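You operate a simulated robot arm through the tools that you are given. There is no shell and no other tool. Be economical: measure what you need, move in short steps, check, and stop when the job is done.

Carry out the task below with a simulated two-armed robot. There is one attempt and no reset: what you move stays moved.

JOB
Tip the grey dish's rivets into the return bin, then hold it and wipe the oil out.
Fine: dish and pad back. Set down upright: pad. What is to be rubbed or washed off counts as gone when no trace of it is left.

Only the result counts: the job must be done as asked and must still hold three seconds after the hand-in. Knocking over, shifting, dropping, spilling or breaking anything else fails it.

ROBOT AND FRAMES
Two 7-joint arms with two-finger parallel grippers on one trunk, on a base that drives. Base frame: it is fixed to the floor where the robot stands at the start and does not move with it; the origin is under the middle of the robot, x ahead of it, y to its left, z up. Readings come in m, rad, newtons and seconds.
The left shoulder is at the start at [0.06, 0.189, 1.228], the right one opposite. With the tool pointing down near the work surface each hand reaches from about 0.1 to 0.64 m from the robot's upright axis, wherever it stands, measured 20 degrees to its own side. Places, roughly: parts dish (30x15x5 cm) [0.5, 0, 0.8]; return bin [0.7, 0, 0.9]. Payload 3.43 kg a hand.
Tool frame (each hand has its own): the origin (TCP) lies between the finger pads and is the grasp point; the fingertips stand 0.03 m ahead of it; z points along the fingers, y is the line along which they close. The gripper opens to 0.094 m. The fingers are 0.028 m wide and 0.01 m thick; the gripper's body (0.05 by 0.096 m) begins 0.055 m behind the TCP.
Orientation is that of the tool frame in the base frame, as [roll, pitch, yaw] about the fixed x, y, z axes, in that order (R = Rz(yaw) Ry(pitch) Rx(roll)). With the fingers straight down and closing along the base's y, the tool's x points along the base's -x, its y along +y and its z along -z.

CONTROLS
- The arms move only by the tool nudge_tool. It takes "left_plan", "right_plan" or both (then of equal length, played together; a hand with none holds still); each is a list of rows, each a list of 7 numbers: the shift along the tool's x, y, z in cm, then the turn, a rotation vector about the tool's x, y, z in rad, then the finger opening in cm, from 0 to 9.4. In form: [[dx, dy, dz, rx, ry, rz, jaw], ...]. A call has 1 to 10 rows; each row shifts and turns the commanded pose from where the row before left it, along the tool's axes as they then stand. Rows are played at 5 a second. More than 0.05 m and 0.15 rad between two rows, or a gripper value outside its range, and nothing of the call is played. Where a pose cannot be reached the arm comes as near as it can. A force on the tool above 40 N (or 10 N above the force at the start of the call, whichever is more), or a blocked arm, ends the call early, and 0.2 s more pass. The fingers move at their own pace (about 0.153 m/s each) and stop on an object; they squeeze with about 33 N. The grip force told is the motor's: it shows also when the fingers shut on nothing. Time passes only in rows, and 0.2 s behind the last, so rows that do not move let the fingers close. The reply holds the time, the measured pose of the TCP, the force on the tool along the base axes, the opening and the grip force, in the units named above and with some noise, with the torque about the TCP (base axes, N m) and any sound that the robot's microphone picked up.
- Cameras (640 x 400 px; columns grow to the right, rows downward): "scene" is now at [0.0013, 0.0081, 1.7817]; the picture's right is [0.07, -1.00, 0.00], its down [-0.81, -0.06, -0.58] and it looks along [0.58, 0.04, -0.82] (base axes); focal length 253 px, centre (320, 200). "left" rides on the left gripper at [0.076, -0.014, -0.103] in its tool frame; the picture's right is [0.18, 0.98, 0.00], its down [-0.75, 0.14, -0.64] and it looks along [-0.63, 0.12, 0.77] (tool axes); focal length 243 px, centre (320, 200). "right" rides on the right gripper at [0.076, 0.014, -0.103] in its tool frame; the picture's right is [-0.18, 0.98, 0.00], its down [-0.75, -0.14, -0.64] and it looks along [-0.63, -0.12, 0.77] (tool axes); focal length 243 px, centre (320, 200). There is no depth. A picture from a camera that has moved, and an enlarged one, comes with that camera's place and axes in the base frame and with its lens. The place of the scene camera against the robot may be out by one fixed shift of up to 0.018 m in any direction.
- camera(camera): a new picture of that camera. The clock stands still meanwhile.
- raise_lower(by): slides the trunk up (or, below 0, down) by that many m; the arms and the scene camera ride with it, the base frame stays. It gives what a move gives, with no picture.
- roll_base(legs): drives the robot by 1 to 6 legs, each [ahead, left, turn to the left] in m, m and rad, along the robot's own axes; the way and the turn of a leg run together, so that a leg with both is an arc; at most 1.5 m and 3.142 rad a leg. The arms and the cameras ride along, it lands a little off, and it stops where it bumps. It gives what a move gives.
- turn_head(pan, tilt): turns the head with the scene camera to pan (to the left, within 1.501 rad either way) and tilt (down, from -0.506 to 1.204), counted from straight ahead of the robot. It gives what a move gives.
- enlarge(camera, box): a new picture of the part [left, top, right, bottom] of that camera's present view, enlarged. The clock stands still meanwhile.
- job_done(): hands the job in; it is judged then, once.

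Work in short steps. Places have to be worked out from the pictures, the camera data and where the tool is seen: move nearer, look again, correct. Check each grasp and each placing, and mend what went wrong. You have 120 turns and 88 pictures in all, those below and enlarged ones among them. Open the grippers and draw the arms clear of the work before you hand the job in, unless the task says otherwise; then end with one line.

The tools are called after "Emit:" by a JSON object that holds its "fn" and its "kwargs". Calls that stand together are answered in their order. nudge_tool: Moves the arms, as the interface text tells. Its arguments: {"type":"object","properties":{"left_plan":{"type":"array"},"right_plan":{"type":"array"}},"required":[]} The other tools are called the same way: raise_lower (by) slides the trunk up or down; roll_base (legs) drives the base; turn_head (pan, tilt) turns the head that bears the scene camera; camera (camera) takes a picture; enlarge (camera, box) takes an enlarged picture of a part of a camera's view; job_done () hands the job in.

At the start:

```text
time_s: 0.0
left_eef_pos: [0.3802, 0.1624, 1.2462]
left_orientation: [-3.14, 0.001, -3.141]
left_wrist_force: [0.1, -0.1, -0.4]
left_wrist_torque: [-0.05, 0.0, 0.03]
left_grip_width: 0.0942
left_grip_force: 0.1
right_eef_pos: [0.3205, -0.1394, 1.2916]
right_orientation: [-3.141, -0.001, 3.141]
right_wrist_force: [-0.1, -0.5, 0.9]
right_wrist_torque: [-0.03, -0.01, 0.0]
right_grip_width: 0.094
right_grip_force: 0.0
trunk travel left (down, up): [-0.9, 0.09]
robot x, y, heading: [0.0011, 0.0008, -0.001]
head pan, tilt: [0.07, 0.953]
```

scene: 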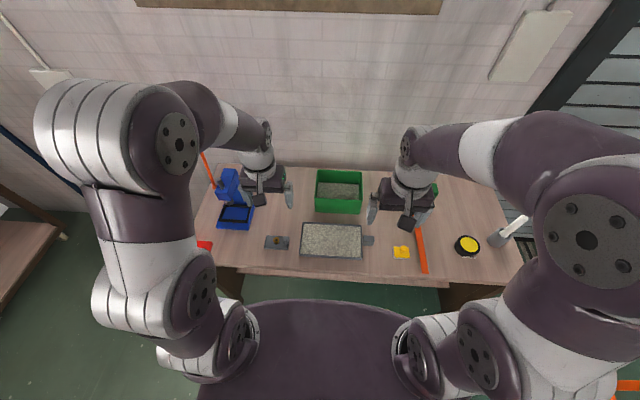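
right: 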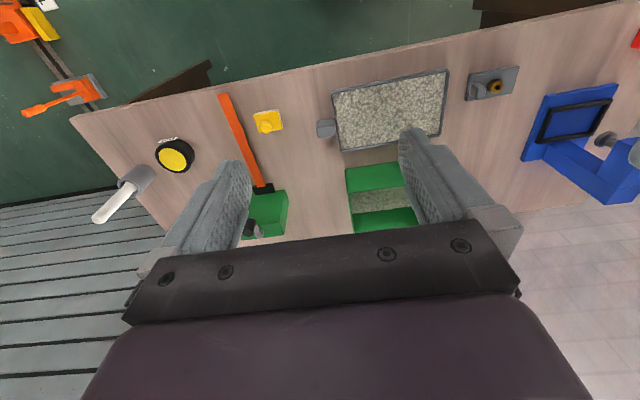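
left: 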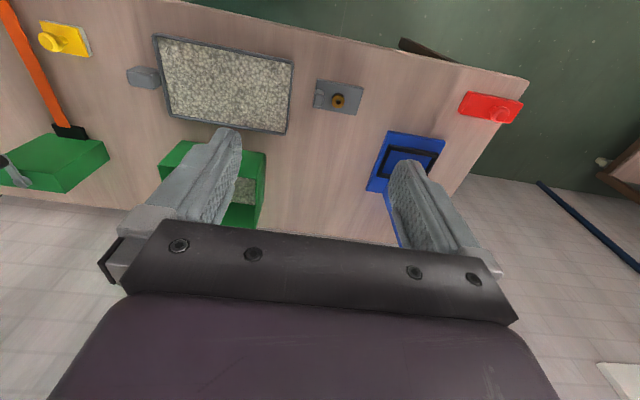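

The dish full of rivets is in the middle with the green bin behind it; several pad-like items lie around. I enlarge the scene to identify them.

Emit:
{"fn": "enlarge", "kwargs": {"camera": "scene", "box": [190, 160, 350, 260]}}

Emit:
{"fn": "enlarge", "kwargs": {"camera": "scene", "box": [290, 170, 450, 270]}}

Emit:
{"fn": "enlarge", "kwargs": {"camera": "left", "box": [0, 0, 380, 238]}}

```text
4.00 times, centred on (270, 210) of scene
camera zoom: at [0.0013, 0.0081, 1.7817], right [0.07, -1.0, 0.0], down [-0.81, -0.06, -0.58], along [0.58, 0.04, -0.82], focal length 1013 px, centre (520, 160)
```

zoom: 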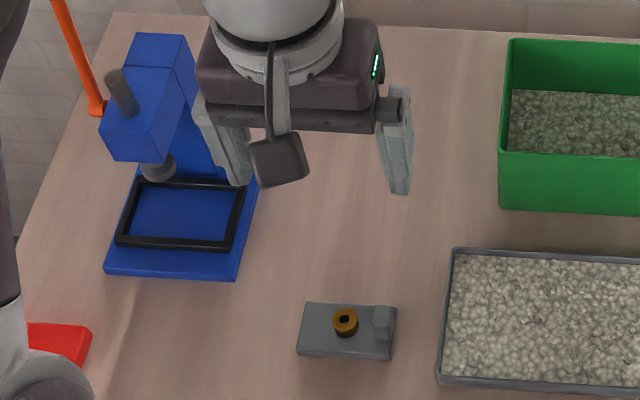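

```text
4.00 times, centred on (370, 220) of scene
camera zoom: at [0.0013, 0.0081, 1.7817], right [0.07, -1.0, 0.0], down [-0.81, -0.06, -0.58], along [0.58, 0.04, -0.82], focal length 1013 px, centre (120, 120)
```

zoom: 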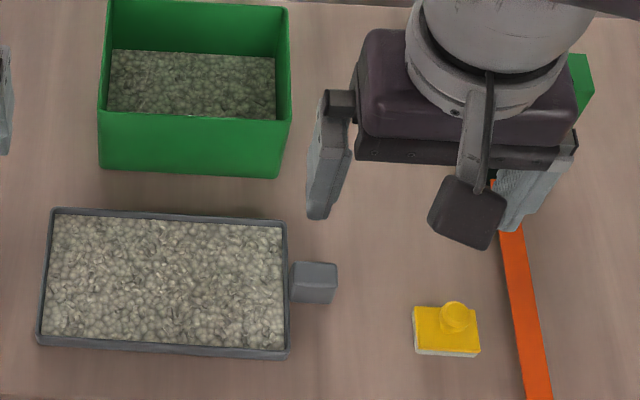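

```text
1.68 times, centred on (190, 119) of left
camera zoom: at [0.3039, 0.147, 1.3486], right [-0.18, 0.98, 0.0], down [0.75, 0.14, 0.64], along [0.63, 0.12, -0.77], focal length 408 px, centre (538, 336)
```

zoom: 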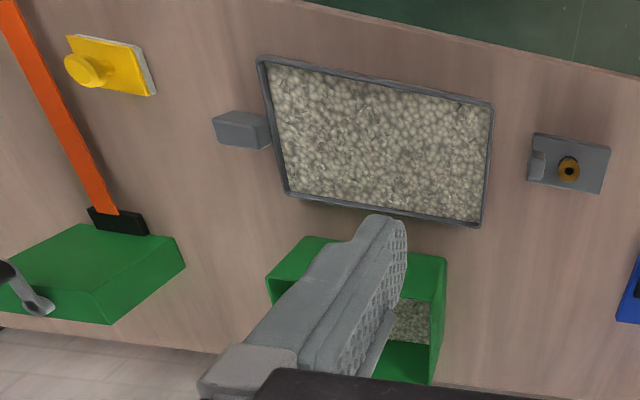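

The yellow block with a knob and white underside looks like the pad; the grey tab on the dish's right is its handle. I bring the right hand lower and to the right, turning toward +y, to see the handle from the side, and pan the head to see the red item.

Emit:
{"fn": "nudge_tool", "kwargs": {"right_plan": [[0, -4, 3, 0, 0, 0.15, 9.4], [0, -4, 3, 0, 0, 0.15, 9.4], [0, -4, 3, 0, 0, 0.15, 9.4], [0, -4, 3, 0, 0, 0.15, 9.4], [0, -4, 3, 0, 0, 0.15, 9.4], [-3, 0, 3, 0, 0, 0.15, 9.4], [-3, 0, 3, 0, 0, 0.15, 9.4], [0, 0, 0, 0, 0, 0.15, 9.4], [0, 0, 0, 0, 0, 0.15, 9.4], [0, 0, 0, 0, 0, 0.15, 9.4]]}}

Emit:
{"fn": "turn_head", "kwargs": {"pan": 0.3, "tilt": 0.953}}

Emit:
{"fn": "camera", "kwargs": {"camera": "scene"}}

Emit:
{"fn": "camera", "kwargs": {"camera": "right"}}

```text
time_s: 2.2
left_eef_pos: [0.3817, 0.1594, 1.246]
left_orientation: [-3.141, 0.001, 3.14]
left_wrist_force: [0.0, 0.2, 0.5]
left_wrist_torque: [0.02, -0.01, 0.01]
left_grip_width: 0.0943
left_grip_force: 0.1
right_eef_pos: [0.3034, -0.3719, 1.0802]
right_orientation: [-3.142, 0.0, 1.639]
right_wrist_force: [-1.8, 0.7, 0.4]
right_wrist_torque: [0.01, -0.02, 0.04]
right_grip_width: 0.0938
right_grip_force: 0.2
trunk travel left (down, up): [-0.9, 0.09]
robot x, y, heading: [-0.0039, -0.006, -0.002]
head pan, tilt: [0.07, 0.953]
```

```text
time_s: 3.0
left_eef_pos: [0.3803, 0.1619, 1.2473]
left_orientation: [3.141, -0.002, 3.141]
left_wrist_force: [0.4, 0.3, 0.1]
left_wrist_torque: [-0.04, 0.03, -0.01]
left_grip_width: 0.094
left_grip_force: 0.0
right_eef_pos: [0.3027, -0.371, 1.081]
right_orientation: [3.14, 0.0, 1.643]
right_wrist_force: [-0.1, -1.1, -0.1]
right_wrist_torque: [-0.03, -0.01, 0.01]
right_grip_width: 0.0941
right_grip_force: 0.1
trunk travel left (down, up): [-0.9, 0.09]
robot x, y, heading: [0.0014, -0.0019, -0.001]
head pan, tilt: [0.3, 0.953]
```

```text
81 pictures are left
camera scene: at [-0.002, 0.0244, 1.7817], right [0.29, -0.96, 0.0], down [-0.78, -0.24, -0.58], along [0.55, 0.17, -0.82], focal length 253 px, centre (320, 200)
```

scene: 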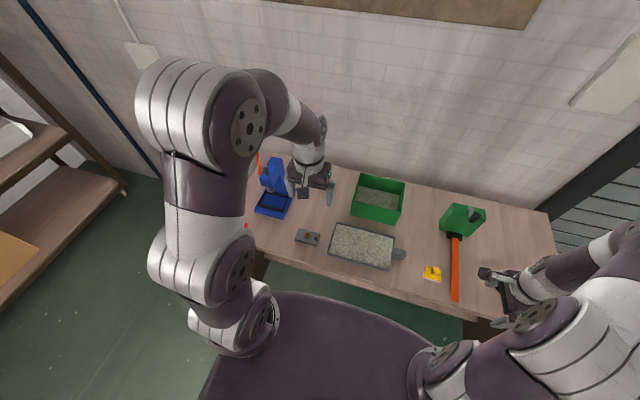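

```text
80 pictures are left
camera right: at [0.3129, -0.2936, 1.1842], right [0.99, -0.11, 0.0], down [-0.09, -0.76, 0.64], along [-0.07, -0.64, -0.77], focal length 243 px, centre (320, 200)
```

right: 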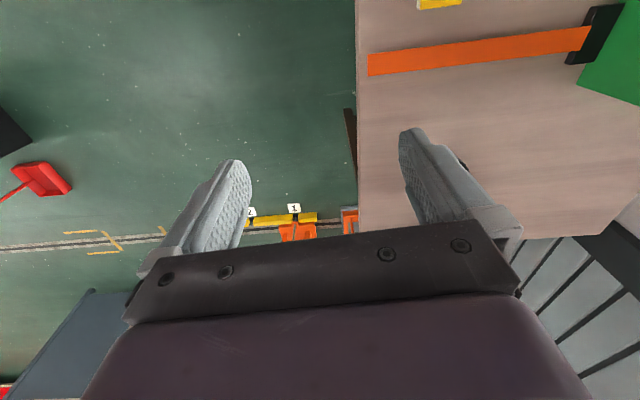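

The orange bar and green thing on the right must be avoided. I move the hand forward (+x) then tilt the fingers towards +y to view the handle from its side.

Emit:
{"fn": "nudge_tool", "kwargs": {"right_plan": [[-2, 4, 0, 0, 0, -0.07, 9.4], [-1, 4, 0, 0, 0.15, 0, 9.4], [0, 4, 0, 0, 0.15, 0, 9.4], [0, 3, 0, 0, 0.15, 0, 9.4], [0, 0, 0, 0, 0.15, 0, 9.4], [0, 0, 0, 0, 0.15, 0, 9.4], [0, 0, 0, 0, 0.15, 0, 9.4], [0, 0, 0, 0, 0.15, 0, 9.4], [0, 0, 0, 0, 0.1, 0, 9.4]]}}

Emit:
{"fn": "camera", "kwargs": {"camera": "right"}}

```text
time_s: 5.0
left_eef_pos: [0.3795, 0.1612, 1.2456]
left_orientation: [3.14, 0.001, -3.142]
left_wrist_force: [0.3, -1.1, -0.3]
left_wrist_torque: [0.0, 0.02, 0.0]
left_grip_width: 0.0939
left_grip_force: 0.1
right_eef_pos: [0.2459, -0.2007, 0.9999]
right_orientation: [3.134, -1.137, 1.713]
right_wrist_force: [0.3, -0.1, -0.3]
right_wrist_torque: [-0.04, 0.0, 0.01]
right_grip_width: 0.0942
right_grip_force: 0.0
right hand out of reach, approached as far as the arm can: row 4, 5, 6, 7, 8, 9
trunk travel left (down, up): [-0.9, 0.09]
robot x, y, heading: [0.0006, -0.0011, 0.002]
head pan, tilt: [0.3, 0.953]
```

```text
79 pictures are left
camera right: at [0.269, -0.2588, 1.1125], right [0.98, 0.06, -0.16], down [-0.01, -0.91, -0.41], along [-0.17, 0.41, -0.9], focal length 243 px, centre (320, 200)
```

right: 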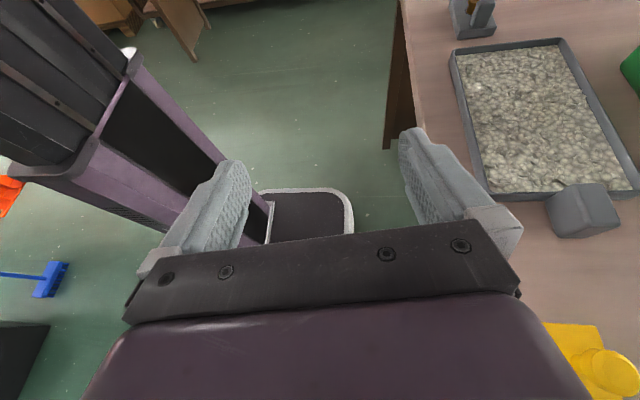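

The pose is out of reach from here, so I'll stand further right and turned left, so the handle faces the robot. I first check the floor to the right.

Emit:
{"fn": "turn_head", "kwargs": {"pan": -0.9, "tilt": 0.8}}

Emit:
{"fn": "camera", "kwargs": {"camera": "scene"}}

```text
time_s: 6.3
left_eef_pos: [0.3803, 0.1617, 1.2467]
left_orientation: [-3.142, 0.0, 3.141]
left_wrist_force: [-0.8, 0.3, 0.3]
left_wrist_torque: [0.0, -0.01, 0.04]
left_grip_width: 0.0942
left_grip_force: 0.1
right_eef_pos: [0.2461, -0.2007, 0.9993]
right_orientation: [3.138, -1.134, 1.711]
right_wrist_force: [0.0, -0.5, 0.2]
right_wrist_torque: [0.0, 0.0, -0.02]
right_grip_width: 0.0939
right_grip_force: 0.1
trunk travel left (down, up): [-0.9, 0.09]
robot x, y, heading: [-0.0022, 0.0003, 0.0]
head pan, tilt: [-0.901, 0.799]
```

```text
78 pictures are left
camera scene: at [-0.0207, -0.0602, 1.7935], right [-0.78, -0.62, 0.0], down [-0.45, 0.56, -0.7], along [0.43, -0.55, -0.72], focal length 253 px, centre (320, 200)
```

scene: 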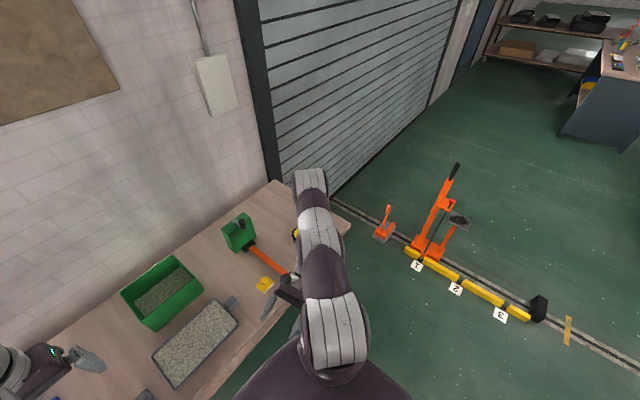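

Floor on the right is clear near the table. I drive 0.45 m right and turn 45° left.

Emit:
{"fn": "roll_base", "kwargs": {"legs": [[0, -0.45, 0], [0, 0, 0.785]]}}

Emit:
{"fn": "turn_head", "kwargs": {"pan": -0.1, "tilt": 0.953}}

Emit:
{"fn": "camera", "kwargs": {"camera": "scene"}}

Emit:
{"fn": "camera", "kwargs": {"camera": "right"}}

```text
time_s: 11.1
left_eef_pos: [0.1543, -0.0634, 1.2456]
left_orientation: [-3.141, 0.0, -2.354]
left_wrist_force: [0.6, -0.7, 0.2]
left_wrist_torque: [0.0, -0.02, -0.03]
left_grip_width: 0.0941
left_grip_force: 0.1
right_eef_pos: [0.316, -0.4138, 1.0002]
right_orientation: [3.139, -1.134, 2.5]
right_wrist_force: [0.5, 0.0, -0.1]
right_wrist_torque: [0.02, 0.01, -0.03]
right_grip_width: 0.0939
right_grip_force: 0.0
trunk travel left (down, up): [-0.9, 0.09]
robot x, y, heading: [-0.0019, -0.4452, 0.784]
head pan, tilt: [-0.901, 0.799]
```

```text
time_s: 12.2
left_eef_pos: [0.1543, -0.0637, 1.2473]
left_orientation: [-3.141, 0.0, -2.354]
left_wrist_force: [-0.3, -0.9, -0.1]
left_wrist_torque: [-0.02, 0.01, -0.02]
left_grip_width: 0.0938
left_grip_force: 0.1
right_eef_pos: [0.3158, -0.4135, 1.0]
right_orientation: [3.137, -1.134, 2.498]
right_wrist_force: [0.4, 0.1, 0.6]
right_wrist_torque: [0.02, 0.01, 0.0]
right_grip_width: 0.094
right_grip_force: 0.0
trunk travel left (down, up): [-0.9, 0.09]
robot x, y, heading: [-0.0006, -0.447, 0.79]
head pan, tilt: [-0.099, 0.953]
```

```text
77 pictures are left
camera scene: at [0.0031, -0.4405, 1.7817], right [0.63, -0.77, 0.0], down [-0.63, -0.52, -0.58], along [0.45, 0.37, -0.82], focal length 253 px, centre (320, 200)
```

scene: 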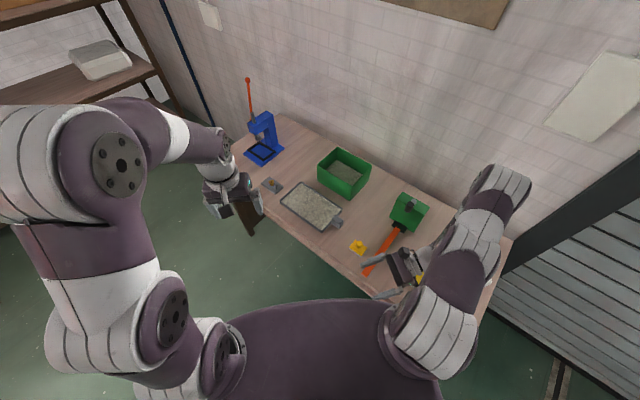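

```text
76 pictures are left
camera right: at [0.3745, -0.4392, 1.1125], right [0.65, 0.74, -0.17], down [0.63, -0.65, -0.41], along [-0.41, 0.16, -0.9], focal length 243 px, centre (320, 200)
```

right: 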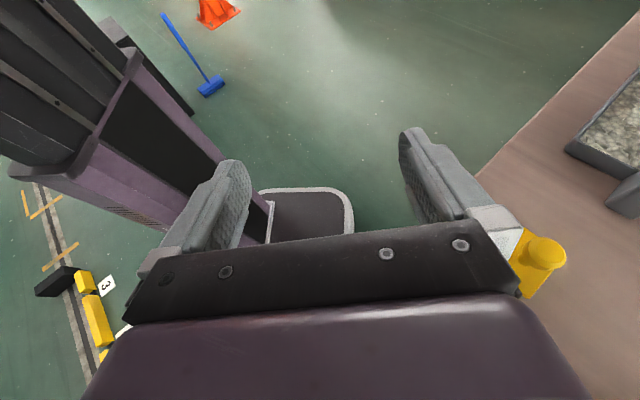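

The right arm is in an awkward inward pose. I yaw the hand about vertical (so fingers point +y) while rising, then look.

Emit:
{"fn": "nudge_tool", "kwargs": {"right_plan": [[1.8, 0, -0.85, -0.136, 0, 0.063, 9.4], [1.8, 0, -0.85, -0.136, 0, 0.063, 9.4], [1.8, 0, -0.85, -0.136, 0, 0.063, 9.4], [1.8, 0, -0.85, -0.136, 0, 0.063, 9.4], [0, 0, 0, -0.136, 0, 0.063, 9.4], [0, 0, 0, -0.136, 0, 0.063, 9.4]]}}

Emit:
{"fn": "camera", "kwargs": {"camera": "scene"}}

Emit:
{"fn": "camera", "kwargs": {"camera": "right"}}

```text
time_s: 13.6
left_eef_pos: [0.1536, -0.0641, 1.2462]
left_orientation: [-3.141, -0.001, -2.355]
left_wrist_force: [-0.3, 0.4, 0.2]
left_wrist_torque: [0.0, 0.03, -0.01]
left_grip_width: 0.0941
left_grip_force: 0.1
right_eef_pos: [0.3229, -0.4194, 1.0751]
right_orientation: [3.136, -1.137, 1.608]
right_wrist_force: [0.5, -0.9, -0.1]
right_wrist_torque: [-0.02, -0.01, 0.0]
right_grip_width: 0.0939
right_grip_force: 0.0
right hand out of reach, approached as far as the arm can: row 6
trunk travel left (down, up): [-0.9, 0.09]
robot x, y, heading: [0.0013, -0.45, 0.787]
head pan, tilt: [-0.099, 0.953]
```

```text
75 pictures are left
camera scene: at [0.0035, -0.4416, 1.7817], right [0.64, -0.77, 0.0], down [-0.63, -0.52, -0.58], along [0.45, 0.37, -0.81], focal length 253 px, centre (320, 200)
```

scene: 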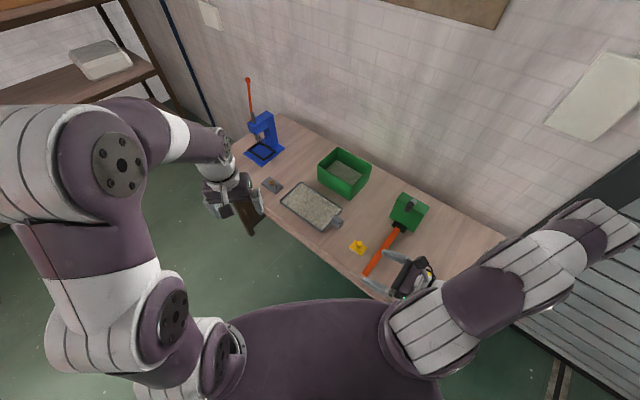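

```text
74 pictures are left
camera right: at [0.3387, -0.4793, 1.1879], right [0.99, -0.05, -0.16], down [-0.11, -0.9, -0.41], along [-0.13, 0.43, -0.9], focal length 243 px, centre (320, 200)
```

right: 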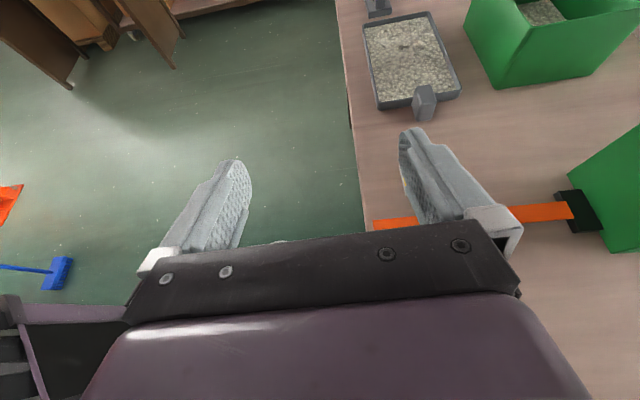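

The handle is a block standing at about dish height. I advance toward it at safe height (above the pad).

Emit:
{"fn": "nudge_tool", "kwargs": {"right_plan": [[0, 2.8, 2, 0, 0, 0, 9.4], [0, 2.8, 2.5, 0, -0.08, 0, 9.4], [-0.2, 2.8, 3, 0, -0.07, 0, 9.4], [-0.2, 2.8, 3.4, 0, 0, 0, 9.4], [-0.2, 2.8, 3.4, 0, 0, 0, 9.4]]}}

Emit:
{"fn": "camera", "kwargs": {"camera": "right"}}

```text
time_s: 14.8
left_eef_pos: [0.1561, -0.0665, 1.2456]
left_orientation: [3.141, 0.001, -2.354]
left_wrist_force: [0.1, -0.1, 0.0]
left_wrist_torque: [-0.01, 0.04, 0.01]
left_grip_width: 0.0943
left_grip_force: 0.0
right_eef_pos: [0.3623, -0.3964, 1.0303]
right_orientation: [3.141, -0.982, 1.599]
right_wrist_force: [-0.3, -0.9, 0.4]
right_wrist_torque: [0.03, 0.03, 0.0]
right_grip_width: 0.094
right_grip_force: 0.0
right hand out of reach, approached as far as the arm can: row 1, 2, 3, 4, 5
trunk travel left (down, up): [-0.9, 0.09]
robot x, y, heading: [0.0011, -0.4449, 0.786]
head pan, tilt: [-0.099, 0.953]
```

```text
73 pictures are left
camera right: at [0.3777, -0.4382, 1.1518], right [0.99, -0.07, -0.15], down [-0.11, -0.96, -0.27], along [-0.13, 0.28, -0.95], focal length 243 px, centre (320, 200)
```

right: 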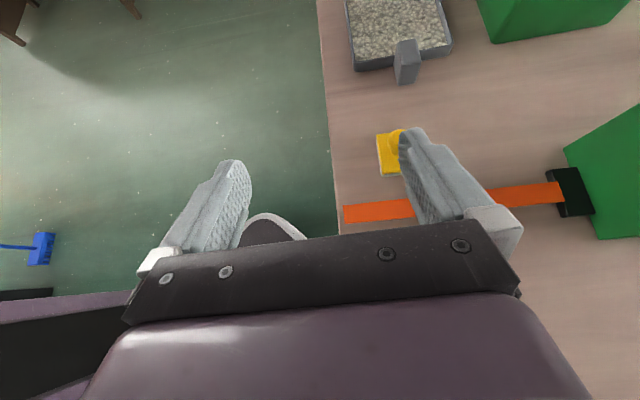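

That wrist side is out of range; the flipped one (camera below) is closer to the arm's natural pose. I bring the fingers vertical and untwist the wrist back, rising a little.

Emit:
{"fn": "nudge_tool", "kwargs": {"right_plan": [[0, 0, -2, 0, -0.15, 0, 9.4], [0, 0, -2, 0, -0.15, 0, 9.4], [0, 0, -2, 0, -0.15, 0, 9.4], [0, 0, -2, 0, -0.15, 0, 9.4], [0, 0, -2, 0, -0.15, 0, 9.4], [0, 0, 0, 0, -0.15, 0, 9.4], [0, 0, 0, 0, -0.08, -0.12, 9.4], [0, 0, 0, 0, 0, -0.15, 9.4], [0, 0, 0, 0, 0, -0.15, 9.4], [0, 0, 0, 0, 0, -0.15, 9.4]]}}

Emit:
{"fn": "nudge_tool", "kwargs": {"right_plan": [[0, 0, 0, 0, 0, -0.15, 9.4], [0, 0, 0, 0, 0, -0.15, 9.4], [0, 0, 0, 0, 0, -0.15, 9.4], [0, 0, 0, 0, 0, -0.15, 9.4], [0, 0, 0, 0, 0, -0.15, 9.4], [0, 0, 0, 0, 0, -0.15, 9.4], [0, 0, 0, 0, 0, -0.15, 9.4], [0, 0, 0, 0, 0, -0.15, 9.4], [0, 0, 0, 0, 0, -0.15, 9.4], [0, 0, 0, 0, 0, -0.15, 9.4]]}}

Emit:
{"fn": "nudge_tool", "kwargs": {"right_plan": [[0, 0, 0, 0, 0, -0.15, 9.4], [0, 0, 0, 0, 0, -0.15, 9.4], [0, 0, 0, 0, 0, -0.15, 9.4], [0, 0, 0, 0, 0, -0.15, 9.4], [0, 0, 0, 0, 0, -0.15, 9.4], [0, 0, 0, 0, 0, -0.15, 9.4], [0, 0, 0, 0, 0, -0.15, 9.4], [0, 0, 0, 0, 0, -0.07, 9.4]]}}

```text
time_s: 17.0
left_eef_pos: [0.1543, -0.0636, 1.2453]
left_orientation: [3.141, 0.0, -2.354]
left_wrist_force: [-0.1, -0.5, -0.7]
left_wrist_torque: [-0.01, -0.05, 0.01]
left_grip_width: 0.0938
left_grip_force: 0.1
right_eef_pos: [0.3604, -0.4573, 1.1082]
right_orientation: [3.131, -0.001, 2.17]
right_wrist_force: [0.6, -0.1, 0.7]
right_wrist_torque: [0.02, -0.01, -0.02]
right_grip_width: 0.0944
right_grip_force: 0.1
trunk travel left (down, up): [-0.9, 0.09]
robot x, y, heading: [0.0005, -0.4488, 0.787]
head pan, tilt: [-0.099, 0.953]
```

```text
time_s: 19.2
left_eef_pos: [0.1542, -0.0638, 1.2466]
left_orientation: [-3.141, 0.0, -2.353]
left_wrist_force: [0.1, 0.1, 0.5]
left_wrist_torque: [0.01, 0.01, 0.0]
left_grip_width: 0.0941
left_grip_force: 0.1
right_eef_pos: [0.3654, -0.4549, 1.1088]
right_orientation: [3.139, 0.024, -2.729]
right_wrist_force: [2.2, 4.6, 2.7]
right_wrist_torque: [-0.51, 0.48, -0.37]
right_grip_width: 0.094
right_grip_force: 0.1
trunk travel left (down, up): [-0.9, 0.09]
robot x, y, heading: [0.0003, -0.444, 0.786]
head pan, tilt: [-0.099, 0.953]
stopped in row 10 (right hand): the force on the tool passed its limit (the readings are from after the stop); the commanded pose is now the measured one
```

```text
time_s: 21.0
left_eef_pos: [0.1544, -0.0633, 1.2475]
left_orientation: [3.141, 0.001, -2.354]
left_wrist_force: [-0.6, 0.2, 0.2]
left_wrist_torque: [0.01, 0.01, -0.02]
left_grip_width: 0.0942
left_grip_force: 0.1
right_eef_pos: [0.3651, -0.4547, 1.1094]
right_orientation: [-3.122, 0.015, -1.604]
right_wrist_force: [0.1, -0.1, 0.0]
right_wrist_torque: [0.02, 0.01, 0.01]
right_grip_width: 0.0941
right_grip_force: 0.0
trunk travel left (down, up): [-0.9, 0.09]
robot x, y, heading: [0.0012, -0.4505, 0.788]
head pan, tilt: [-0.099, 0.953]
```

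A force spike occurred mid-turn; I check the scene to make sure nothing was hit.

Emit:
{"fn": "camera", "kwargs": {"camera": "scene"}}

Emit:
{"fn": "camera", "kwargs": {"camera": "right"}}

```text
72 pictures are left
camera scene: at [0.0029, -0.4404, 1.7817], right [0.64, -0.77, 0.0], down [-0.63, -0.52, -0.58], along [0.45, 0.37, -0.82], focal length 253 px, centre (320, 200)
```

scene: 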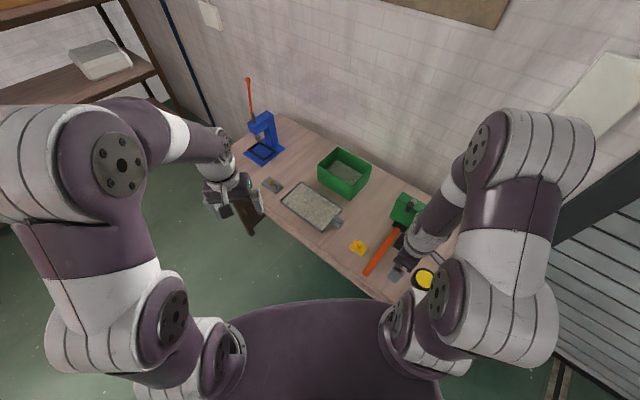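

```text
71 pictures are left
camera right: at [0.3477, -0.5317, 1.2105], right [-0.98, 0.22, -0.02], down [0.15, 0.74, 0.65], along [0.15, 0.64, -0.76], focal length 243 px, centre (320, 200)
```

right: 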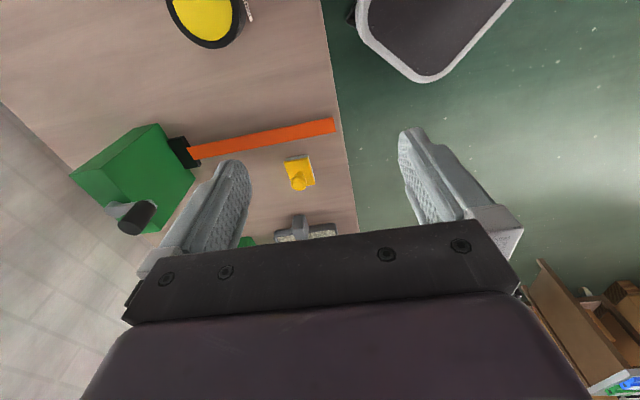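

Nothing was disturbed and the arm is natural now. I move the hand over to near the handle while tilting the fingers forward (+y) about 0.6 rad.

Emit:
{"fn": "nudge_tool", "kwargs": {"right_plan": [[-4, -2.5, 0, 0, 0, 0, 6], [-4, -2.5, 0, 0, 0, 0, 6], [-4, -2.5, 0, 0, 0, 0, 6], [-4, -2, 0, 0, 0, 0, 6], [0, 0, 0, 0, -0.15, 0, 6], [0, 0, 0, 0, -0.15, 0, 6], [0, 0, 0, 0, -0.15, 0, 6], [0, 0, 0, 0, -0.15, 0, 6]]}}

Emit:
{"fn": "camera", "kwargs": {"camera": "right"}}

```text
time_s: 22.8
left_eef_pos: [0.1538, -0.0649, 1.2469]
left_orientation: [3.141, -0.001, -2.354]
left_wrist_force: [-0.9, -0.6, 0.4]
left_wrist_torque: [-0.01, -0.01, -0.02]
left_grip_width: 0.0939
left_grip_force: 0.2
right_eef_pos: [0.4662, -0.2995, 1.1139]
right_orientation: [-3.117, 0.616, -1.594]
right_wrist_force: [-0.1, -0.5, 0.3]
right_wrist_torque: [0.03, -0.01, 0.0]
right_grip_width: 0.0603
right_grip_force: 0.1
trunk travel left (down, up): [-0.9, 0.09]
robot x, y, heading: [0.0006, -0.4442, 0.786]
head pan, tilt: [-0.099, 0.953]
```

```text
70 pictures are left
camera right: at [0.4479, -0.4201, 1.1532], right [-0.98, 0.19, 0.09], down [0.13, 0.24, 0.96], along [0.16, 0.95, -0.26], focal length 243 px, centre (320, 200)
```

right: 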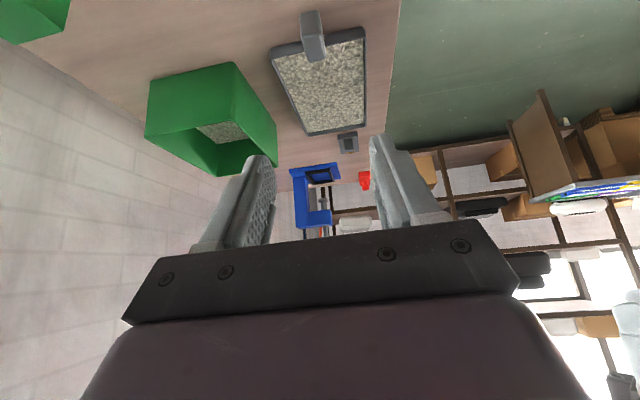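

That pose reaches. Before gripping I test empty whether the pour orientation (fingers tilted back) near the bin is reachable.

Emit:
{"fn": "nudge_tool", "kwargs": {"right_plan": [[0, 0, 0, 0, 0.15, 0, 6], [0, 0, 0, 0, 0.15, 0, 6], [0, 0, 0, 0, 0.15, 0, 6], [0, 0, 0, 0, 0.15, 0, 6], [-2, 0, -2, 0, 0, 0.15, 6], [-2, 0, -2, 0, 0, 0.15, 6], [-3, 0, -2, 0, 0, 0.15, 6], [-3, 0, -2, 0, 0, 0.15, 6], [-4, 0, -1, 0, 0, 0.15, 6]]}}

Emit:
{"fn": "nudge_tool", "kwargs": {"right_plan": [[-3, 0, 0, 0, 0.15, 0, 6], [-1, 0, 0, 0, 0.15, 0, 6], [0, 0, 0, 0, 0.15, 0, 6], [0, 0, 0, 0, 0.15, 0, 6], [0, 0, 0, 0, 0.15, 0, 6], [0, 0, 0, 0, 0.15, 0, 6]]}}

```text
time_s: 24.8
left_eef_pos: [0.1557, -0.0617, 1.245]
left_orientation: [3.14, -0.002, -2.354]
left_wrist_force: [-0.9, 0.5, 0.1]
left_wrist_torque: [0.0, -0.03, -0.04]
left_grip_width: 0.0942
left_grip_force: 0.1
right_eef_pos: [0.5165, -0.1738, 1.2019]
right_orientation: [-3.136, 0.018, -2.344]
right_wrist_force: [0.4, 1.3, -1.4]
right_wrist_torque: [0.01, 0.01, -0.03]
right_grip_width: 0.06
right_grip_force: 0.0
right hand out of reach, approached as far as the arm can: row 9
trunk travel left (down, up): [-0.9, 0.09]
robot x, y, heading: [-0.0021, -0.4479, 0.785]
head pan, tilt: [-0.099, 0.953]
```

```text
time_s: 26.2
left_eef_pos: [0.1535, -0.0633, 1.2471]
left_orientation: [-3.14, 0.0, -2.353]
left_wrist_force: [-0.2, 0.4, 0.6]
left_wrist_torque: [0.0, -0.01, -0.05]
left_grip_width: 0.094
left_grip_force: 0.0
right_eef_pos: [0.3174, -0.3849, 1.0215]
right_orientation: [-3.134, -0.865, -2.36]
right_wrist_force: [0.2, 0.3, 0.7]
right_wrist_torque: [0.03, 0.01, 0.0]
right_grip_width: 0.06
right_grip_force: 0.0
right hand out of reach, approached as far as the arm can: row 1, 2, 3, 4, 5, 6
trunk travel left (down, up): [-0.9, 0.09]
robot x, y, heading: [-0.0017, -0.4457, 0.784]
head pan, tilt: [-0.099, 0.953]
```

With fingers tilted back the reach is short, so radial pouring fails; a sideways (lateral) tilt should suit this arm better. I bring the hand upright, and return to the home stance to test that.

Emit:
{"fn": "nudge_tool", "kwargs": {"right_plan": [[0, 0, 0, 0, -0.15, 0, 6], [0, 0, 0, 0, -0.15, 0, 6], [0, 0, -1, 0, -0.15, 0, 6], [0, 0, -2, 0, -0.15, 0, 6], [0, 0, -3, 0, -0.15, 0, 6], [0, 0, -3, 0, -0.11, 0, 6]]}}

Emit:
{"fn": "roll_base", "kwargs": {"legs": [[0, 0, -0.785], [0, 0.45, 0]]}}

```text
time_s: 27.6
left_eef_pos: [0.1536, -0.0652, 1.2469]
left_orientation: [3.142, 0.003, -2.354]
left_wrist_force: [-0.4, -0.9, -0.5]
left_wrist_torque: [-0.01, -0.01, 0.04]
left_grip_width: 0.0942
left_grip_force: 0.1
right_eef_pos: [0.3342, -0.3665, 1.1077]
right_orientation: [-3.137, -0.016, -2.357]
right_wrist_force: [0.1, -0.1, 0.2]
right_wrist_torque: [0.0, 0.0, 0.01]
right_grip_width: 0.0599
right_grip_force: 0.1
trunk travel left (down, up): [-0.9, 0.09]
robot x, y, heading: [-0.0021, -0.4454, 0.782]
head pan, tilt: [-0.099, 0.953]
```

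```text
time_s: 32.4
left_eef_pos: [0.3796, 0.1632, 1.2454]
left_orientation: [3.139, 0.0, -3.141]
left_wrist_force: [-0.6, 0.2, -1.0]
left_wrist_torque: [-0.01, -0.01, -0.01]
left_grip_width: 0.094
left_grip_force: 0.0
right_eef_pos: [0.2946, -0.1768, 1.1072]
right_orientation: [-3.139, -0.017, 3.141]
right_wrist_force: [0.7, -0.7, -0.8]
right_wrist_torque: [0.01, 0.01, -0.02]
right_grip_width: 0.0599
right_grip_force: 0.0
trunk travel left (down, up): [-0.9, 0.09]
robot x, y, heading: [-0.0004, 0.005, -0.002]
head pan, tilt: [-0.099, 0.953]
```

Back home. I yaw the hand +90° and go above the handle.

Emit:
{"fn": "nudge_tool", "kwargs": {"right_plan": [[-2, 0, 0, 0, 0, -0.15, 6], [-2, 0, 0, 0, 0, -0.15, 6], [-2, 0, 0, 0, 0, -0.15, 6], [-2, 0, 0, 0, 0, -0.15, 6], [-2, 0, 0, 0, 0, -0.15, 6], [-2, 0, 0, 0, 0, -0.15, 6], [0, 0, 0, 0, 0, -0.15, 6], [0, 0, 0, 0, 0, -0.15, 6], [0, 0, 0, 0, 0, -0.15, 6], [0, 0, 0, 0, 0, -0.15, 6]]}}

Emit:
{"fn": "nudge_tool", "kwargs": {"right_plan": [[0, 0, 0, 0, 0, -0.07, 6], [0, 0, 0, 0, 0.15, 0, 6], [0, 0, 0, 0, 0.15, 0, 6], [0, 0, 0, 0, 0.15, 0, 6], [0, 0, 0, 0, 0.15, 0, 6], [0, 0, 0, 0, 0.15, 0, 6], [0, 0, 0, 0, 0.15, 0, 6], [0, 0, 0, 0, 0.15, 0, 6], [0, 0, 0, 0, 0.15, 0, 6], [0, 0, 0, 0, 0.15, 0, 6]]}}

```text
time_s: 34.5
left_eef_pos: [0.3803, 0.1646, 1.2474]
left_orientation: [3.14, 0.001, 3.141]
left_wrist_force: [-0.1, -0.5, -0.2]
left_wrist_torque: [0.01, 0.0, 0.02]
left_grip_width: 0.0941
left_grip_force: 0.1
right_eef_pos: [0.4039, -0.1341, 1.1048]
right_orientation: [3.123, -0.005, -1.64]
right_wrist_force: [0.2, 0.0, -0.3]
right_wrist_torque: [-0.03, -0.01, -0.01]
right_grip_width: 0.06
right_grip_force: 0.1
trunk travel left (down, up): [-0.9, 0.09]
robot x, y, heading: [0.0004, 0.0072, 0.003]
head pan, tilt: [-0.099, 0.953]
```

```text
time_s: 36.8
left_eef_pos: [0.3796, 0.166, 1.2465]
left_orientation: [3.141, 0.003, -3.141]
left_wrist_force: [0.1, 0.1, 0.6]
left_wrist_torque: [0.01, 0.0, -0.03]
left_grip_width: 0.0938
left_grip_force: 0.0
right_eef_pos: [0.1927, -0.2249, 1.0365]
right_orientation: [3.07, -1.354, -1.503]
right_wrist_force: [-0.5, -0.1, 0.6]
right_wrist_torque: [-0.03, 0.0, 0.02]
right_grip_width: 0.0601
right_grip_force: 0.1
right hand out of reach, approached as far as the arm can: row 6, 7, 8, 9, 10
trunk travel left (down, up): [-0.9, 0.09]
robot x, y, heading: [-0.0, 0.0007, 0.002]
head pan, tilt: [-0.099, 0.953]
```

Lateral pouring is limited too. Better: grasp with forward-tilted fingers, then pour straight ahead (handle toward robot) with the base nearer. I untwist the hand to test that pose empty.

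Emit:
{"fn": "nudge_tool", "kwargs": {"right_plan": [[0, 0, 0, 0, -0.15, 0, 6], [0, 0, 0, 0, -0.15, 0, 6], [0, 0, 0, 0, -0.15, 0, 6], [0, 0, 0, 0, -0.15, 0, 6], [0, 0, 0, 0, -0.15, 0, 6], [0, 0, 0, 0, -0.15, 0, 6], [0, 0, 0, 0, -0.15, 0, 6], [0, 0, 0, 0, -0.15, 0, 6], [0, 0, 0, 0, -0.15, 0, 6]]}}

Emit:
{"fn": "nudge_tool", "kwargs": {"right_plan": [[0, 0, 0, 0, 0, 0.15, 6], [0, 0, 0, 0, 0, 0.15, 6], [0, 0, 0, 0, 0, 0.15, 6], [0, 0, 0, 0, 0, 0.15, 6], [0, 0, 0, 0, 0, 0.15, 6], [0, 0, 0, 0, 0, 0.15, 6], [0, 0, 0, 0, 0, 0.15, 6], [0, 0, 0, 0, 0, 0.15, 6], [0, 0, 0, 0, 0, 0.15, 6], [0, 0, 0, 0, 0, 0.15, 6]]}}

```text
time_s: 38.3
left_eef_pos: [0.3787, 0.1634, 1.246]
left_orientation: [3.141, -0.002, 3.141]
left_wrist_force: [0.1, -0.3, 0.2]
left_wrist_torque: [0.02, 0.01, 0.03]
left_grip_width: 0.0943
left_grip_force: 0.0
right_eef_pos: [0.1943, -0.2259, 1.0344]
right_orientation: [3.124, -0.397, -1.574]
right_wrist_force: [-1.3, -0.7, -3.5]
right_wrist_torque: [0.04, -0.29, 0.09]
right_grip_width: 0.0601
right_grip_force: 0.1
trunk travel left (down, up): [-0.9, 0.09]
robot x, y, heading: [0.0009, 0.0037, 0.003]
head pan, tilt: [-0.099, 0.953]
stopped in row 7 (right hand): the force on the tool passed its limit (the readings are from after the stop); the commanded pose is now the measured one
```

```text
time_s: 39.2
left_eef_pos: [0.3798, 0.165, 1.246]
left_orientation: [-3.14, 0.001, 3.141]
left_wrist_force: [1.3, 0.3, 0.3]
left_wrist_torque: [0.03, -0.01, -0.02]
left_grip_width: 0.0941
left_grip_force: 0.1
right_eef_pos: [0.1981, -0.2261, 1.0366]
right_orientation: [-2.935, -0.351, -2.136]
right_wrist_force: [7.3, -12.7, 1.6]
right_wrist_torque: [1.6, 1.09, 0.47]
right_grip_width: 0.0601
right_grip_force: 0.1
trunk travel left (down, up): [-0.9, 0.09]
robot x, y, heading: [0.0003, 0.0063, 0.004]
head pan, tilt: [-0.099, 0.953]
stopped in row 4 (right hand): the force on the tool passed its limit (the readings are from after the stop); the commanded pose is now the measured one
```

Contact with the robot's own body is likely; I move the hand forward away from it first.

Emit:
{"fn": "nudge_tool", "kwargs": {"right_plan": [[-1.5, -2.5, 0, 0, 0, 0, 6], [-1.5, -2.5, 0, 0, 0, 0, 6], [-1.5, -2.5, -1, 0, 0, 0, 6], [-1.5, -2.5, -1, 0, 0, 0, 6], [-1.5, -2.5, -1, 0, 0, 0, 6]]}}

Emit:
{"fn": "camera", "kwargs": {"camera": "scene"}}

```text
time_s: 40.4
left_eef_pos: [0.3809, 0.1655, 1.2461]
left_orientation: [3.141, 0.001, -3.14]
left_wrist_force: [-0.1, 0.4, 0.2]
left_wrist_torque: [0.02, 0.03, -0.03]
left_grip_width: 0.094
left_grip_force: 0.0
right_eef_pos: [0.3453, -0.2127, 1.0615]
right_orientation: [-2.937, -0.352, -2.137]
right_wrist_force: [-0.1, 0.6, 0.2]
right_wrist_torque: [-0.01, 0.03, 0.0]
right_grip_width: 0.0601
right_grip_force: 0.0
trunk travel left (down, up): [-0.9, 0.09]
robot x, y, heading: [0.0027, 0.0024, 0.004]
head pan, tilt: [-0.099, 0.953]
```

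```text
69 pictures are left
camera scene: at [0.0023, -0.0011, 1.7817], right [-0.1, -1.0, 0.0], down [-0.81, 0.08, -0.58], along [0.58, -0.06, -0.82], focal length 253 px, centre (320, 200)
```

scene: 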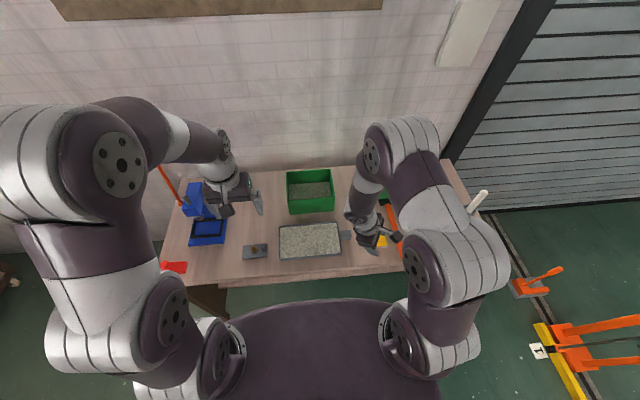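

I level the hand and yaw it to the default heading, raising to test pour height.

Emit:
{"fn": "nudge_tool", "kwargs": {"right_plan": [[0, 0, 0, -0.1, -0.1, 0, 6], [0, 0, 0, -0.1, -0.1, 0, 6], [0, 0, 0, 0, -0.15, 0, 6], [0, 0, 0, 0, 0, 0.15, 6], [0, 0, 0, 0, 0, 0.15, 6], [0, 0, 0, 0, 0, 0.15, 6], [0, 0, 0, 0, 0, 0.15, 6], [0, 0, 0, 0, 0, 0.15, 6], [0, 0, 0, 0, 0, 0.15, 6], [0, 0, 0, 0, 0, 0.1, 6]]}}

Emit:
{"fn": "nudge_tool", "kwargs": {"right_plan": [[-3, 4, -2, 0, 0, 0, 6], [-3, 4, -2, 0, 0, 0, 6], [-3, 4, -2, 0, 0, 0, 6], [0, 4, -2, 0, 0.15, 0, 6], [0, 0, 0, 0, 0.15, 0, 6], [0, 0, 0, 0, 0.15, 0, 6], [0, 0, 0, 0, 0.15, 0, 6]]}}

```text
time_s: 42.6
left_eef_pos: [0.3796, 0.1651, 1.2466]
left_orientation: [-3.142, 0.002, -3.14]
left_wrist_force: [0.0, 0.1, -0.2]
left_wrist_torque: [0.02, 0.01, 0.02]
left_grip_width: 0.0941
left_grip_force: 0.2
right_eef_pos: [0.3436, -0.2135, 1.0612]
right_orientation: [-3.14, -0.004, -3.121]
right_wrist_force: [0.1, -0.1, 0.7]
right_wrist_torque: [0.02, -0.02, -0.01]
right_grip_width: 0.0599
right_grip_force: 0.0
trunk travel left (down, up): [-0.9, 0.09]
robot x, y, heading: [-0.0013, 0.005, 0.003]
head pan, tilt: [-0.099, 0.953]
```

```text
refused: row 1 steps farther than a row can; nothing moved
```

Step slightly too large; I shorten it.

Emit:
{"fn": "nudge_tool", "kwargs": {"right_plan": [[-3, 3.5, -1.5, 0, 0, 0, 6], [-3, 3.5, -1.5, 0, 0, 0, 6], [-3, 3.5, -1.5, 0, 0, 0, 6], [0, 4, -2, 0, 0, 0, 6], [0, 3, -2, 0, 0.15, 0, 6], [0, 0, 0, 0, 0.15, 0, 6], [0, 0, 0, 0, 0.15, 0, 6], [0, 0, 0, 0, 0.15, 0, 6]]}}

```text
time_s: 44.4
left_eef_pos: [0.3807, 0.1648, 1.2463]
left_orientation: [-3.141, -0.001, 3.141]
left_wrist_force: [-0.1, 0.1, 0.3]
left_wrist_torque: [-0.05, 0.0, -0.01]
left_grip_width: 0.0939
left_grip_force: 0.0
right_eef_pos: [0.3344, -0.0592, 1.0797]
right_orientation: [-3.141, -0.589, -3.117]
right_wrist_force: [0.4, -0.3, -0.3]
right_wrist_torque: [0.01, -0.02, 0.0]
right_grip_width: 0.0599
right_grip_force: 0.0
right hand out of reach, approached as far as the arm can: row 6, 7, 8
trunk travel left (down, up): [-0.9, 0.09]
robot x, y, heading: [-0.0007, 0.0034, 0.001]
head pan, tilt: [-0.099, 0.953]
```

Back-tilt −0.15 works at r=0.43 and −0.6 at r=0.33. Raising the trunk and driving 0.10 m ahead should give enough; I test it empty.

Emit:
{"fn": "raise_lower", "kwargs": {"by": 0.088}}

Emit:
{"fn": "roll_base", "kwargs": {"legs": [[0.1, 0, 0]]}}

Emit:
{"fn": "nudge_tool", "kwargs": {"right_plan": [[0, 0, 0, 0, -0.12, 0, 6], [-3.5, 0, -2, 0, 0, 0, 6], [-3.5, 0, -2, 0, 0, 0, 6], [-3.5, 0, -2, 0, 0, 0, 6]]}}

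```text
time_s: 45.7
left_eef_pos: [0.3793, 0.1649, 1.3347]
left_orientation: [3.14, 0.0, 3.141]
left_wrist_force: [0.2, 0.1, -1.7]
left_wrist_torque: [0.0, -0.01, -0.02]
left_grip_width: 0.094
left_grip_force: 0.1
right_eef_pos: [0.335, -0.0589, 1.1671]
right_orientation: [3.141, -0.589, -3.119]
right_wrist_force: [0.7, 0.2, 1.1]
right_wrist_torque: [0.01, -0.02, -0.02]
right_grip_width: 0.06
right_grip_force: 0.2
trunk travel left (down, up): [-0.988, 0.002]
robot x, y, heading: [0.0053, 0.005, 0.003]
head pan, tilt: [-0.099, 0.953]
```

```text
time_s: 46.8
left_eef_pos: [0.4754, 0.1644, 1.3358]
left_orientation: [3.141, 0.003, -3.141]
left_wrist_force: [-0.9, -0.5, -0.5]
left_wrist_torque: [0.01, -0.06, 0.03]
left_grip_width: 0.0938
left_grip_force: 0.1
right_eef_pos: [0.4309, -0.0598, 1.1685]
right_orientation: [3.141, -0.587, -3.119]
right_wrist_force: [0.4, -0.6, 0.5]
right_wrist_torque: [-0.01, -0.02, -0.02]
right_grip_width: 0.0599
right_grip_force: 0.2
trunk travel left (down, up): [-0.988, 0.002]
robot x, y, heading: [0.099, 0.002, 0.004]
head pan, tilt: [-0.099, 0.953]
```

```text
time_s: 47.8
left_eef_pos: [0.4794, 0.1637, 1.334]
left_orientation: [3.142, -0.001, -3.14]
left_wrist_force: [-1.2, -0.2, 0.5]
left_wrist_torque: [0.02, 0.0, -0.03]
left_grip_width: 0.0942
left_grip_force: 0.2
right_eef_pos: [0.4999, -0.0669, 1.1545]
right_orientation: [3.141, -0.466, -3.118]
right_wrist_force: [0.2, 0.4, 0.4]
right_wrist_torque: [-0.02, -0.05, 0.02]
right_grip_width: 0.0602
right_grip_force: 0.1
right hand out of reach, approached as far as the arm can: row 3, 4
trunk travel left (down, up): [-0.988, 0.002]
robot x, y, heading: [0.1021, 0.0061, 0.001]
head pan, tilt: [-0.099, 0.953]
```

Works: tilt −0.47 at r=0.40. I'll pour like this with a bit more drive. Now back out, go to the grasp stance, trunk back down.

Emit:
{"fn": "roll_base", "kwargs": {"legs": [[-0.1, 0, 0], [0, -0.45, 0], [0, 0, 0.785]]}}

Emit:
{"fn": "raise_lower", "kwargs": {"by": -0.088}}

Emit:
{"fn": "nudge_tool", "kwargs": {"right_plan": [[0, 0, 0, 0, -0.15, 0, 6], [0, 0, 0, 0, -0.15, 0, 6], [0, 0, 0, 0, -0.15, 0, 6], [0, 0, 0, 0, 0, -0.15, 6], [0, 0, 0, 0, 0, -0.15, 6], [0, 0, 0, 0, 0, -0.15, 6], [0, 0, 0, 0, 0, -0.15, 6], [0, 0, 0, 0, 0, -0.15, 6]]}}

```text
time_s: 53.4
left_eef_pos: [0.1531, -0.0616, 1.3333]
left_orientation: [-3.141, -0.001, -2.351]
left_wrist_force: [0.9, 0.3, -0.8]
left_wrist_torque: [0.02, 0.01, 0.0]
left_grip_width: 0.0942
left_grip_force: 0.0
right_eef_pos: [0.3325, -0.2095, 1.1538]
right_orientation: [3.141, -0.469, -2.328]
right_wrist_force: [0.4, -0.5, -0.4]
right_wrist_torque: [-0.02, 0.02, 0.01]
right_grip_width: 0.0601
right_grip_force: 0.1
trunk travel left (down, up): [-0.988, 0.002]
robot x, y, heading: [0.0033, -0.4428, 0.793]
head pan, tilt: [-0.099, 0.953]
```

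```text
time_s: 54.6
left_eef_pos: [0.1528, -0.0612, 1.2462]
left_orientation: [-3.141, -0.001, -2.35]
left_wrist_force: [-0.2, -0.6, -0.6]
left_wrist_torque: [0.0, -0.03, 0.02]
left_grip_width: 0.0941
left_grip_force: 0.1
right_eef_pos: [0.3324, -0.2096, 1.0664]
right_orientation: [3.141, -0.468, -2.329]
right_wrist_force: [0.7, 1.0, 0.0]
right_wrist_torque: [0.01, -0.05, -0.01]
right_grip_width: 0.06
right_grip_force: 0.1
trunk travel left (down, up): [-0.9, 0.09]
robot x, y, heading: [0.0026, -0.4406, 0.793]
head pan, tilt: [-0.099, 0.953]
```

```text
time_s: 56.4
left_eef_pos: [0.1535, -0.0609, 1.247]
left_orientation: [3.141, -0.002, -2.351]
left_wrist_force: [0.3, 0.6, -0.5]
left_wrist_torque: [0.0, 0.03, 0.0]
left_grip_width: 0.0942
left_grip_force: 0.0
right_eef_pos: [0.3322, -0.2097, 1.0671]
right_orientation: [3.129, -0.012, -1.576]
right_wrist_force: [-0.3, 0.4, 0.3]
right_wrist_torque: [-0.03, 0.04, 0.02]
right_grip_width: 0.0598
right_grip_force: 0.0
trunk travel left (down, up): [-0.9, 0.09]
robot x, y, heading: [0.0011, -0.4472, 0.792]
head pan, tilt: [-0.099, 0.953]
```

Now move +x, lower to z≈0.98 and tilt fingers forward 0.8 just behind the handle.

Emit:
{"fn": "nudge_tool", "kwargs": {"right_plan": [[1, -3.3, 0, 0, 0, 0, 6], [1, -3.3, 0, 0, 0, 0, 6], [0.5, -3.3, 2, 0, -0.1, 0, 6], [0, -3.3, 2, 0, -0.15, 0, 6], [0, 0, 2, 0, -0.15, 0, 6], [0, 0, 2, 0, -0.15, 0, 6], [0, 0, 0, 0, -0.15, 0, 6], [0, 0, 0, 0, -0.1, 0, 6]]}}

Emit:
{"fn": "camera", "kwargs": {"camera": "right"}}

Emit:
{"fn": "enlarge", "kwargs": {"camera": "scene", "box": [260, 140, 420, 240]}}

```text
time_s: 58.2
left_eef_pos: [0.153, -0.0614, 1.2463]
left_orientation: [-3.141, -0.001, -2.351]
left_wrist_force: [0.3, -0.3, 0.7]
left_wrist_torque: [-0.01, 0.0, 0.03]
left_grip_width: 0.0944
left_grip_force: 0.0
right_eef_pos: [0.464, -0.2227, 0.9866]
right_orientation: [3.124, 0.79, -1.592]
right_wrist_force: [-0.5, -1.1, 0.2]
right_wrist_torque: [-0.03, 0.02, 0.03]
right_grip_width: 0.0601
right_grip_force: 0.0
trunk travel left (down, up): [-0.9, 0.09]
robot x, y, heading: [0.0041, -0.4453, 0.796]
head pan, tilt: [-0.099, 0.953]
```

```text
68 pictures are left
camera right: at [0.4488, -0.3486, 1.006], right [-0.98, 0.14, 0.14], down [0.15, 0.07, 0.99], along [0.13, 0.99, -0.09], focal length 243 px, centre (320, 200)
```

right: 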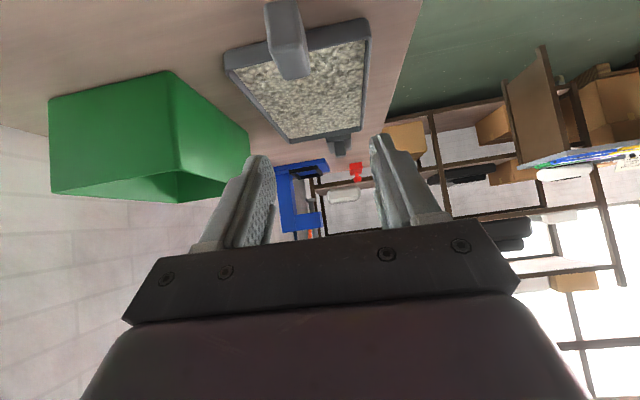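

```text
4.00 times, centred on (340, 190) of scene
camera zoom: at [0.0035, -0.4383, 1.7818], right [0.64, -0.77, 0.0], down [-0.63, -0.52, -0.58], along [0.45, 0.37, -0.82], focal length 1013 px, centre (240, 240)
```

zoom: 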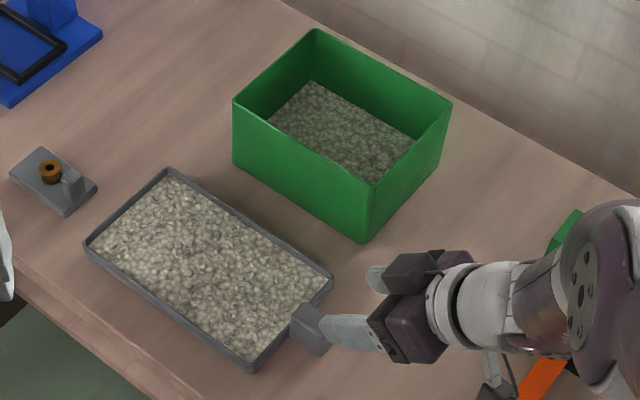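

The camera housing would meet the yellow pad behind the handle when gripping tilted, so I'll pick up the pad first with the left hand. I retract the right hand upward and turn the base straight, which puts the pad in front of the left arm.

Emit:
{"fn": "nudge_tool", "kwargs": {"right_plan": [[0, 0, -4, 0, 0.15, 0, 6], [0, 0, -4, 0, 0.15, 0, 6], [0, 0, -4, 0, 0.15, 0, 6], [0, 3, -4, 0, 0.15, 0, 6], [0, 4, -3, 0, 0.15, 0.15, 6], [0, 4, 0, 0, 0.03, 0.15, 6], [0, 0, 0, 0, 0, 0.15, 6], [0, 0, 0, 0, 0, 0.15, 6], [0, 0, 0, 0, 0, 0.15, 6]]}}

Emit:
{"fn": "roll_base", "kwargs": {"legs": [[0, 0, -0.79]]}}

Emit:
{"fn": "turn_head", "kwargs": {"pan": 0.2, "tilt": 1.0}}

Emit:
{"fn": "camera", "kwargs": {"camera": "scene"}}

Emit:
{"fn": "camera", "kwargs": {"camera": "left"}}

```text
refused: row 5 steps farther than a row can; nothing moved
```

```text
time_s: 60.6
left_eef_pos: [0.3804, -0.2818, 1.2466]
left_orientation: [-3.142, 0.001, -3.134]
left_wrist_force: [-0.3, -0.3, -0.4]
left_wrist_torque: [-0.02, -0.04, -0.04]
left_grip_width: 0.094
left_grip_force: 0.1
right_eef_pos: [0.4841, -0.6144, 0.9866]
right_orientation: [3.123, 0.787, -2.377]
right_wrist_force: [-0.1, -0.2, -0.8]
right_wrist_torque: [0.04, -0.02, 0.01]
right_grip_width: 0.0601
right_grip_force: 0.1
trunk travel left (down, up): [-0.9, 0.09]
robot x, y, heading: [0.0013, -0.4479, 0.009]
head pan, tilt: [-0.099, 0.953]
```

```text
time_s: 61.4
left_eef_pos: [0.3806, -0.2812, 1.2459]
left_orientation: [3.141, 0.0, -3.137]
left_wrist_force: [0.1, 0.1, -0.1]
left_wrist_torque: [0.01, -0.01, -0.01]
left_grip_width: 0.094
left_grip_force: 0.0
right_eef_pos: [0.4843, -0.6143, 0.9874]
right_orientation: [3.122, 0.787, -2.377]
right_wrist_force: [0.6, -0.5, -0.5]
right_wrist_torque: [-0.02, 0.0, -0.02]
right_grip_width: 0.0599
right_grip_force: 0.1
trunk travel left (down, up): [-0.9, 0.09]
robot x, y, heading: [-0.0009, -0.4471, 0.008]
head pan, tilt: [0.201, 1.0]
```

```text
66 pictures are left
camera scene: at [-0.002, -0.4281, 1.7784], right [0.2, -0.98, 0.0], down [-0.82, -0.17, -0.54], along [0.53, 0.11, -0.84], focal length 253 px, centre (320, 200)
```

scene: 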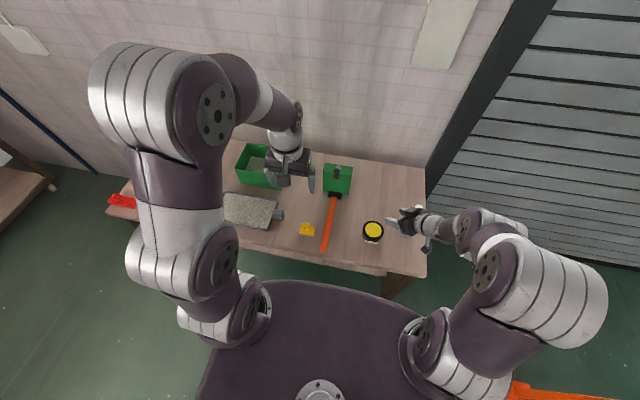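

```text
65 pictures are left
camera left: at [0.3039, -0.2962, 1.3487], right [-0.19, 0.98, 0.0], down [0.75, 0.14, 0.64], along [0.63, 0.12, -0.77], focal length 243 px, centre (320, 200)
```

left: 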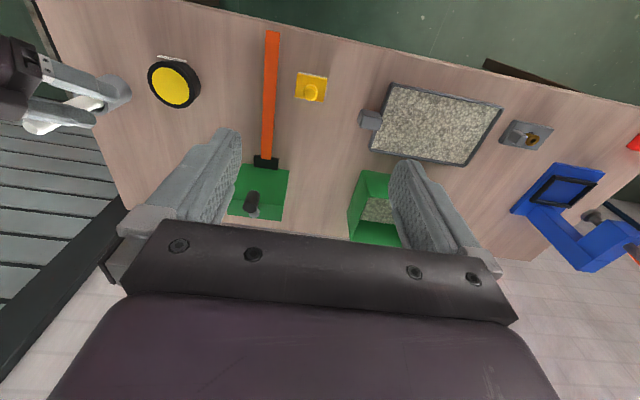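

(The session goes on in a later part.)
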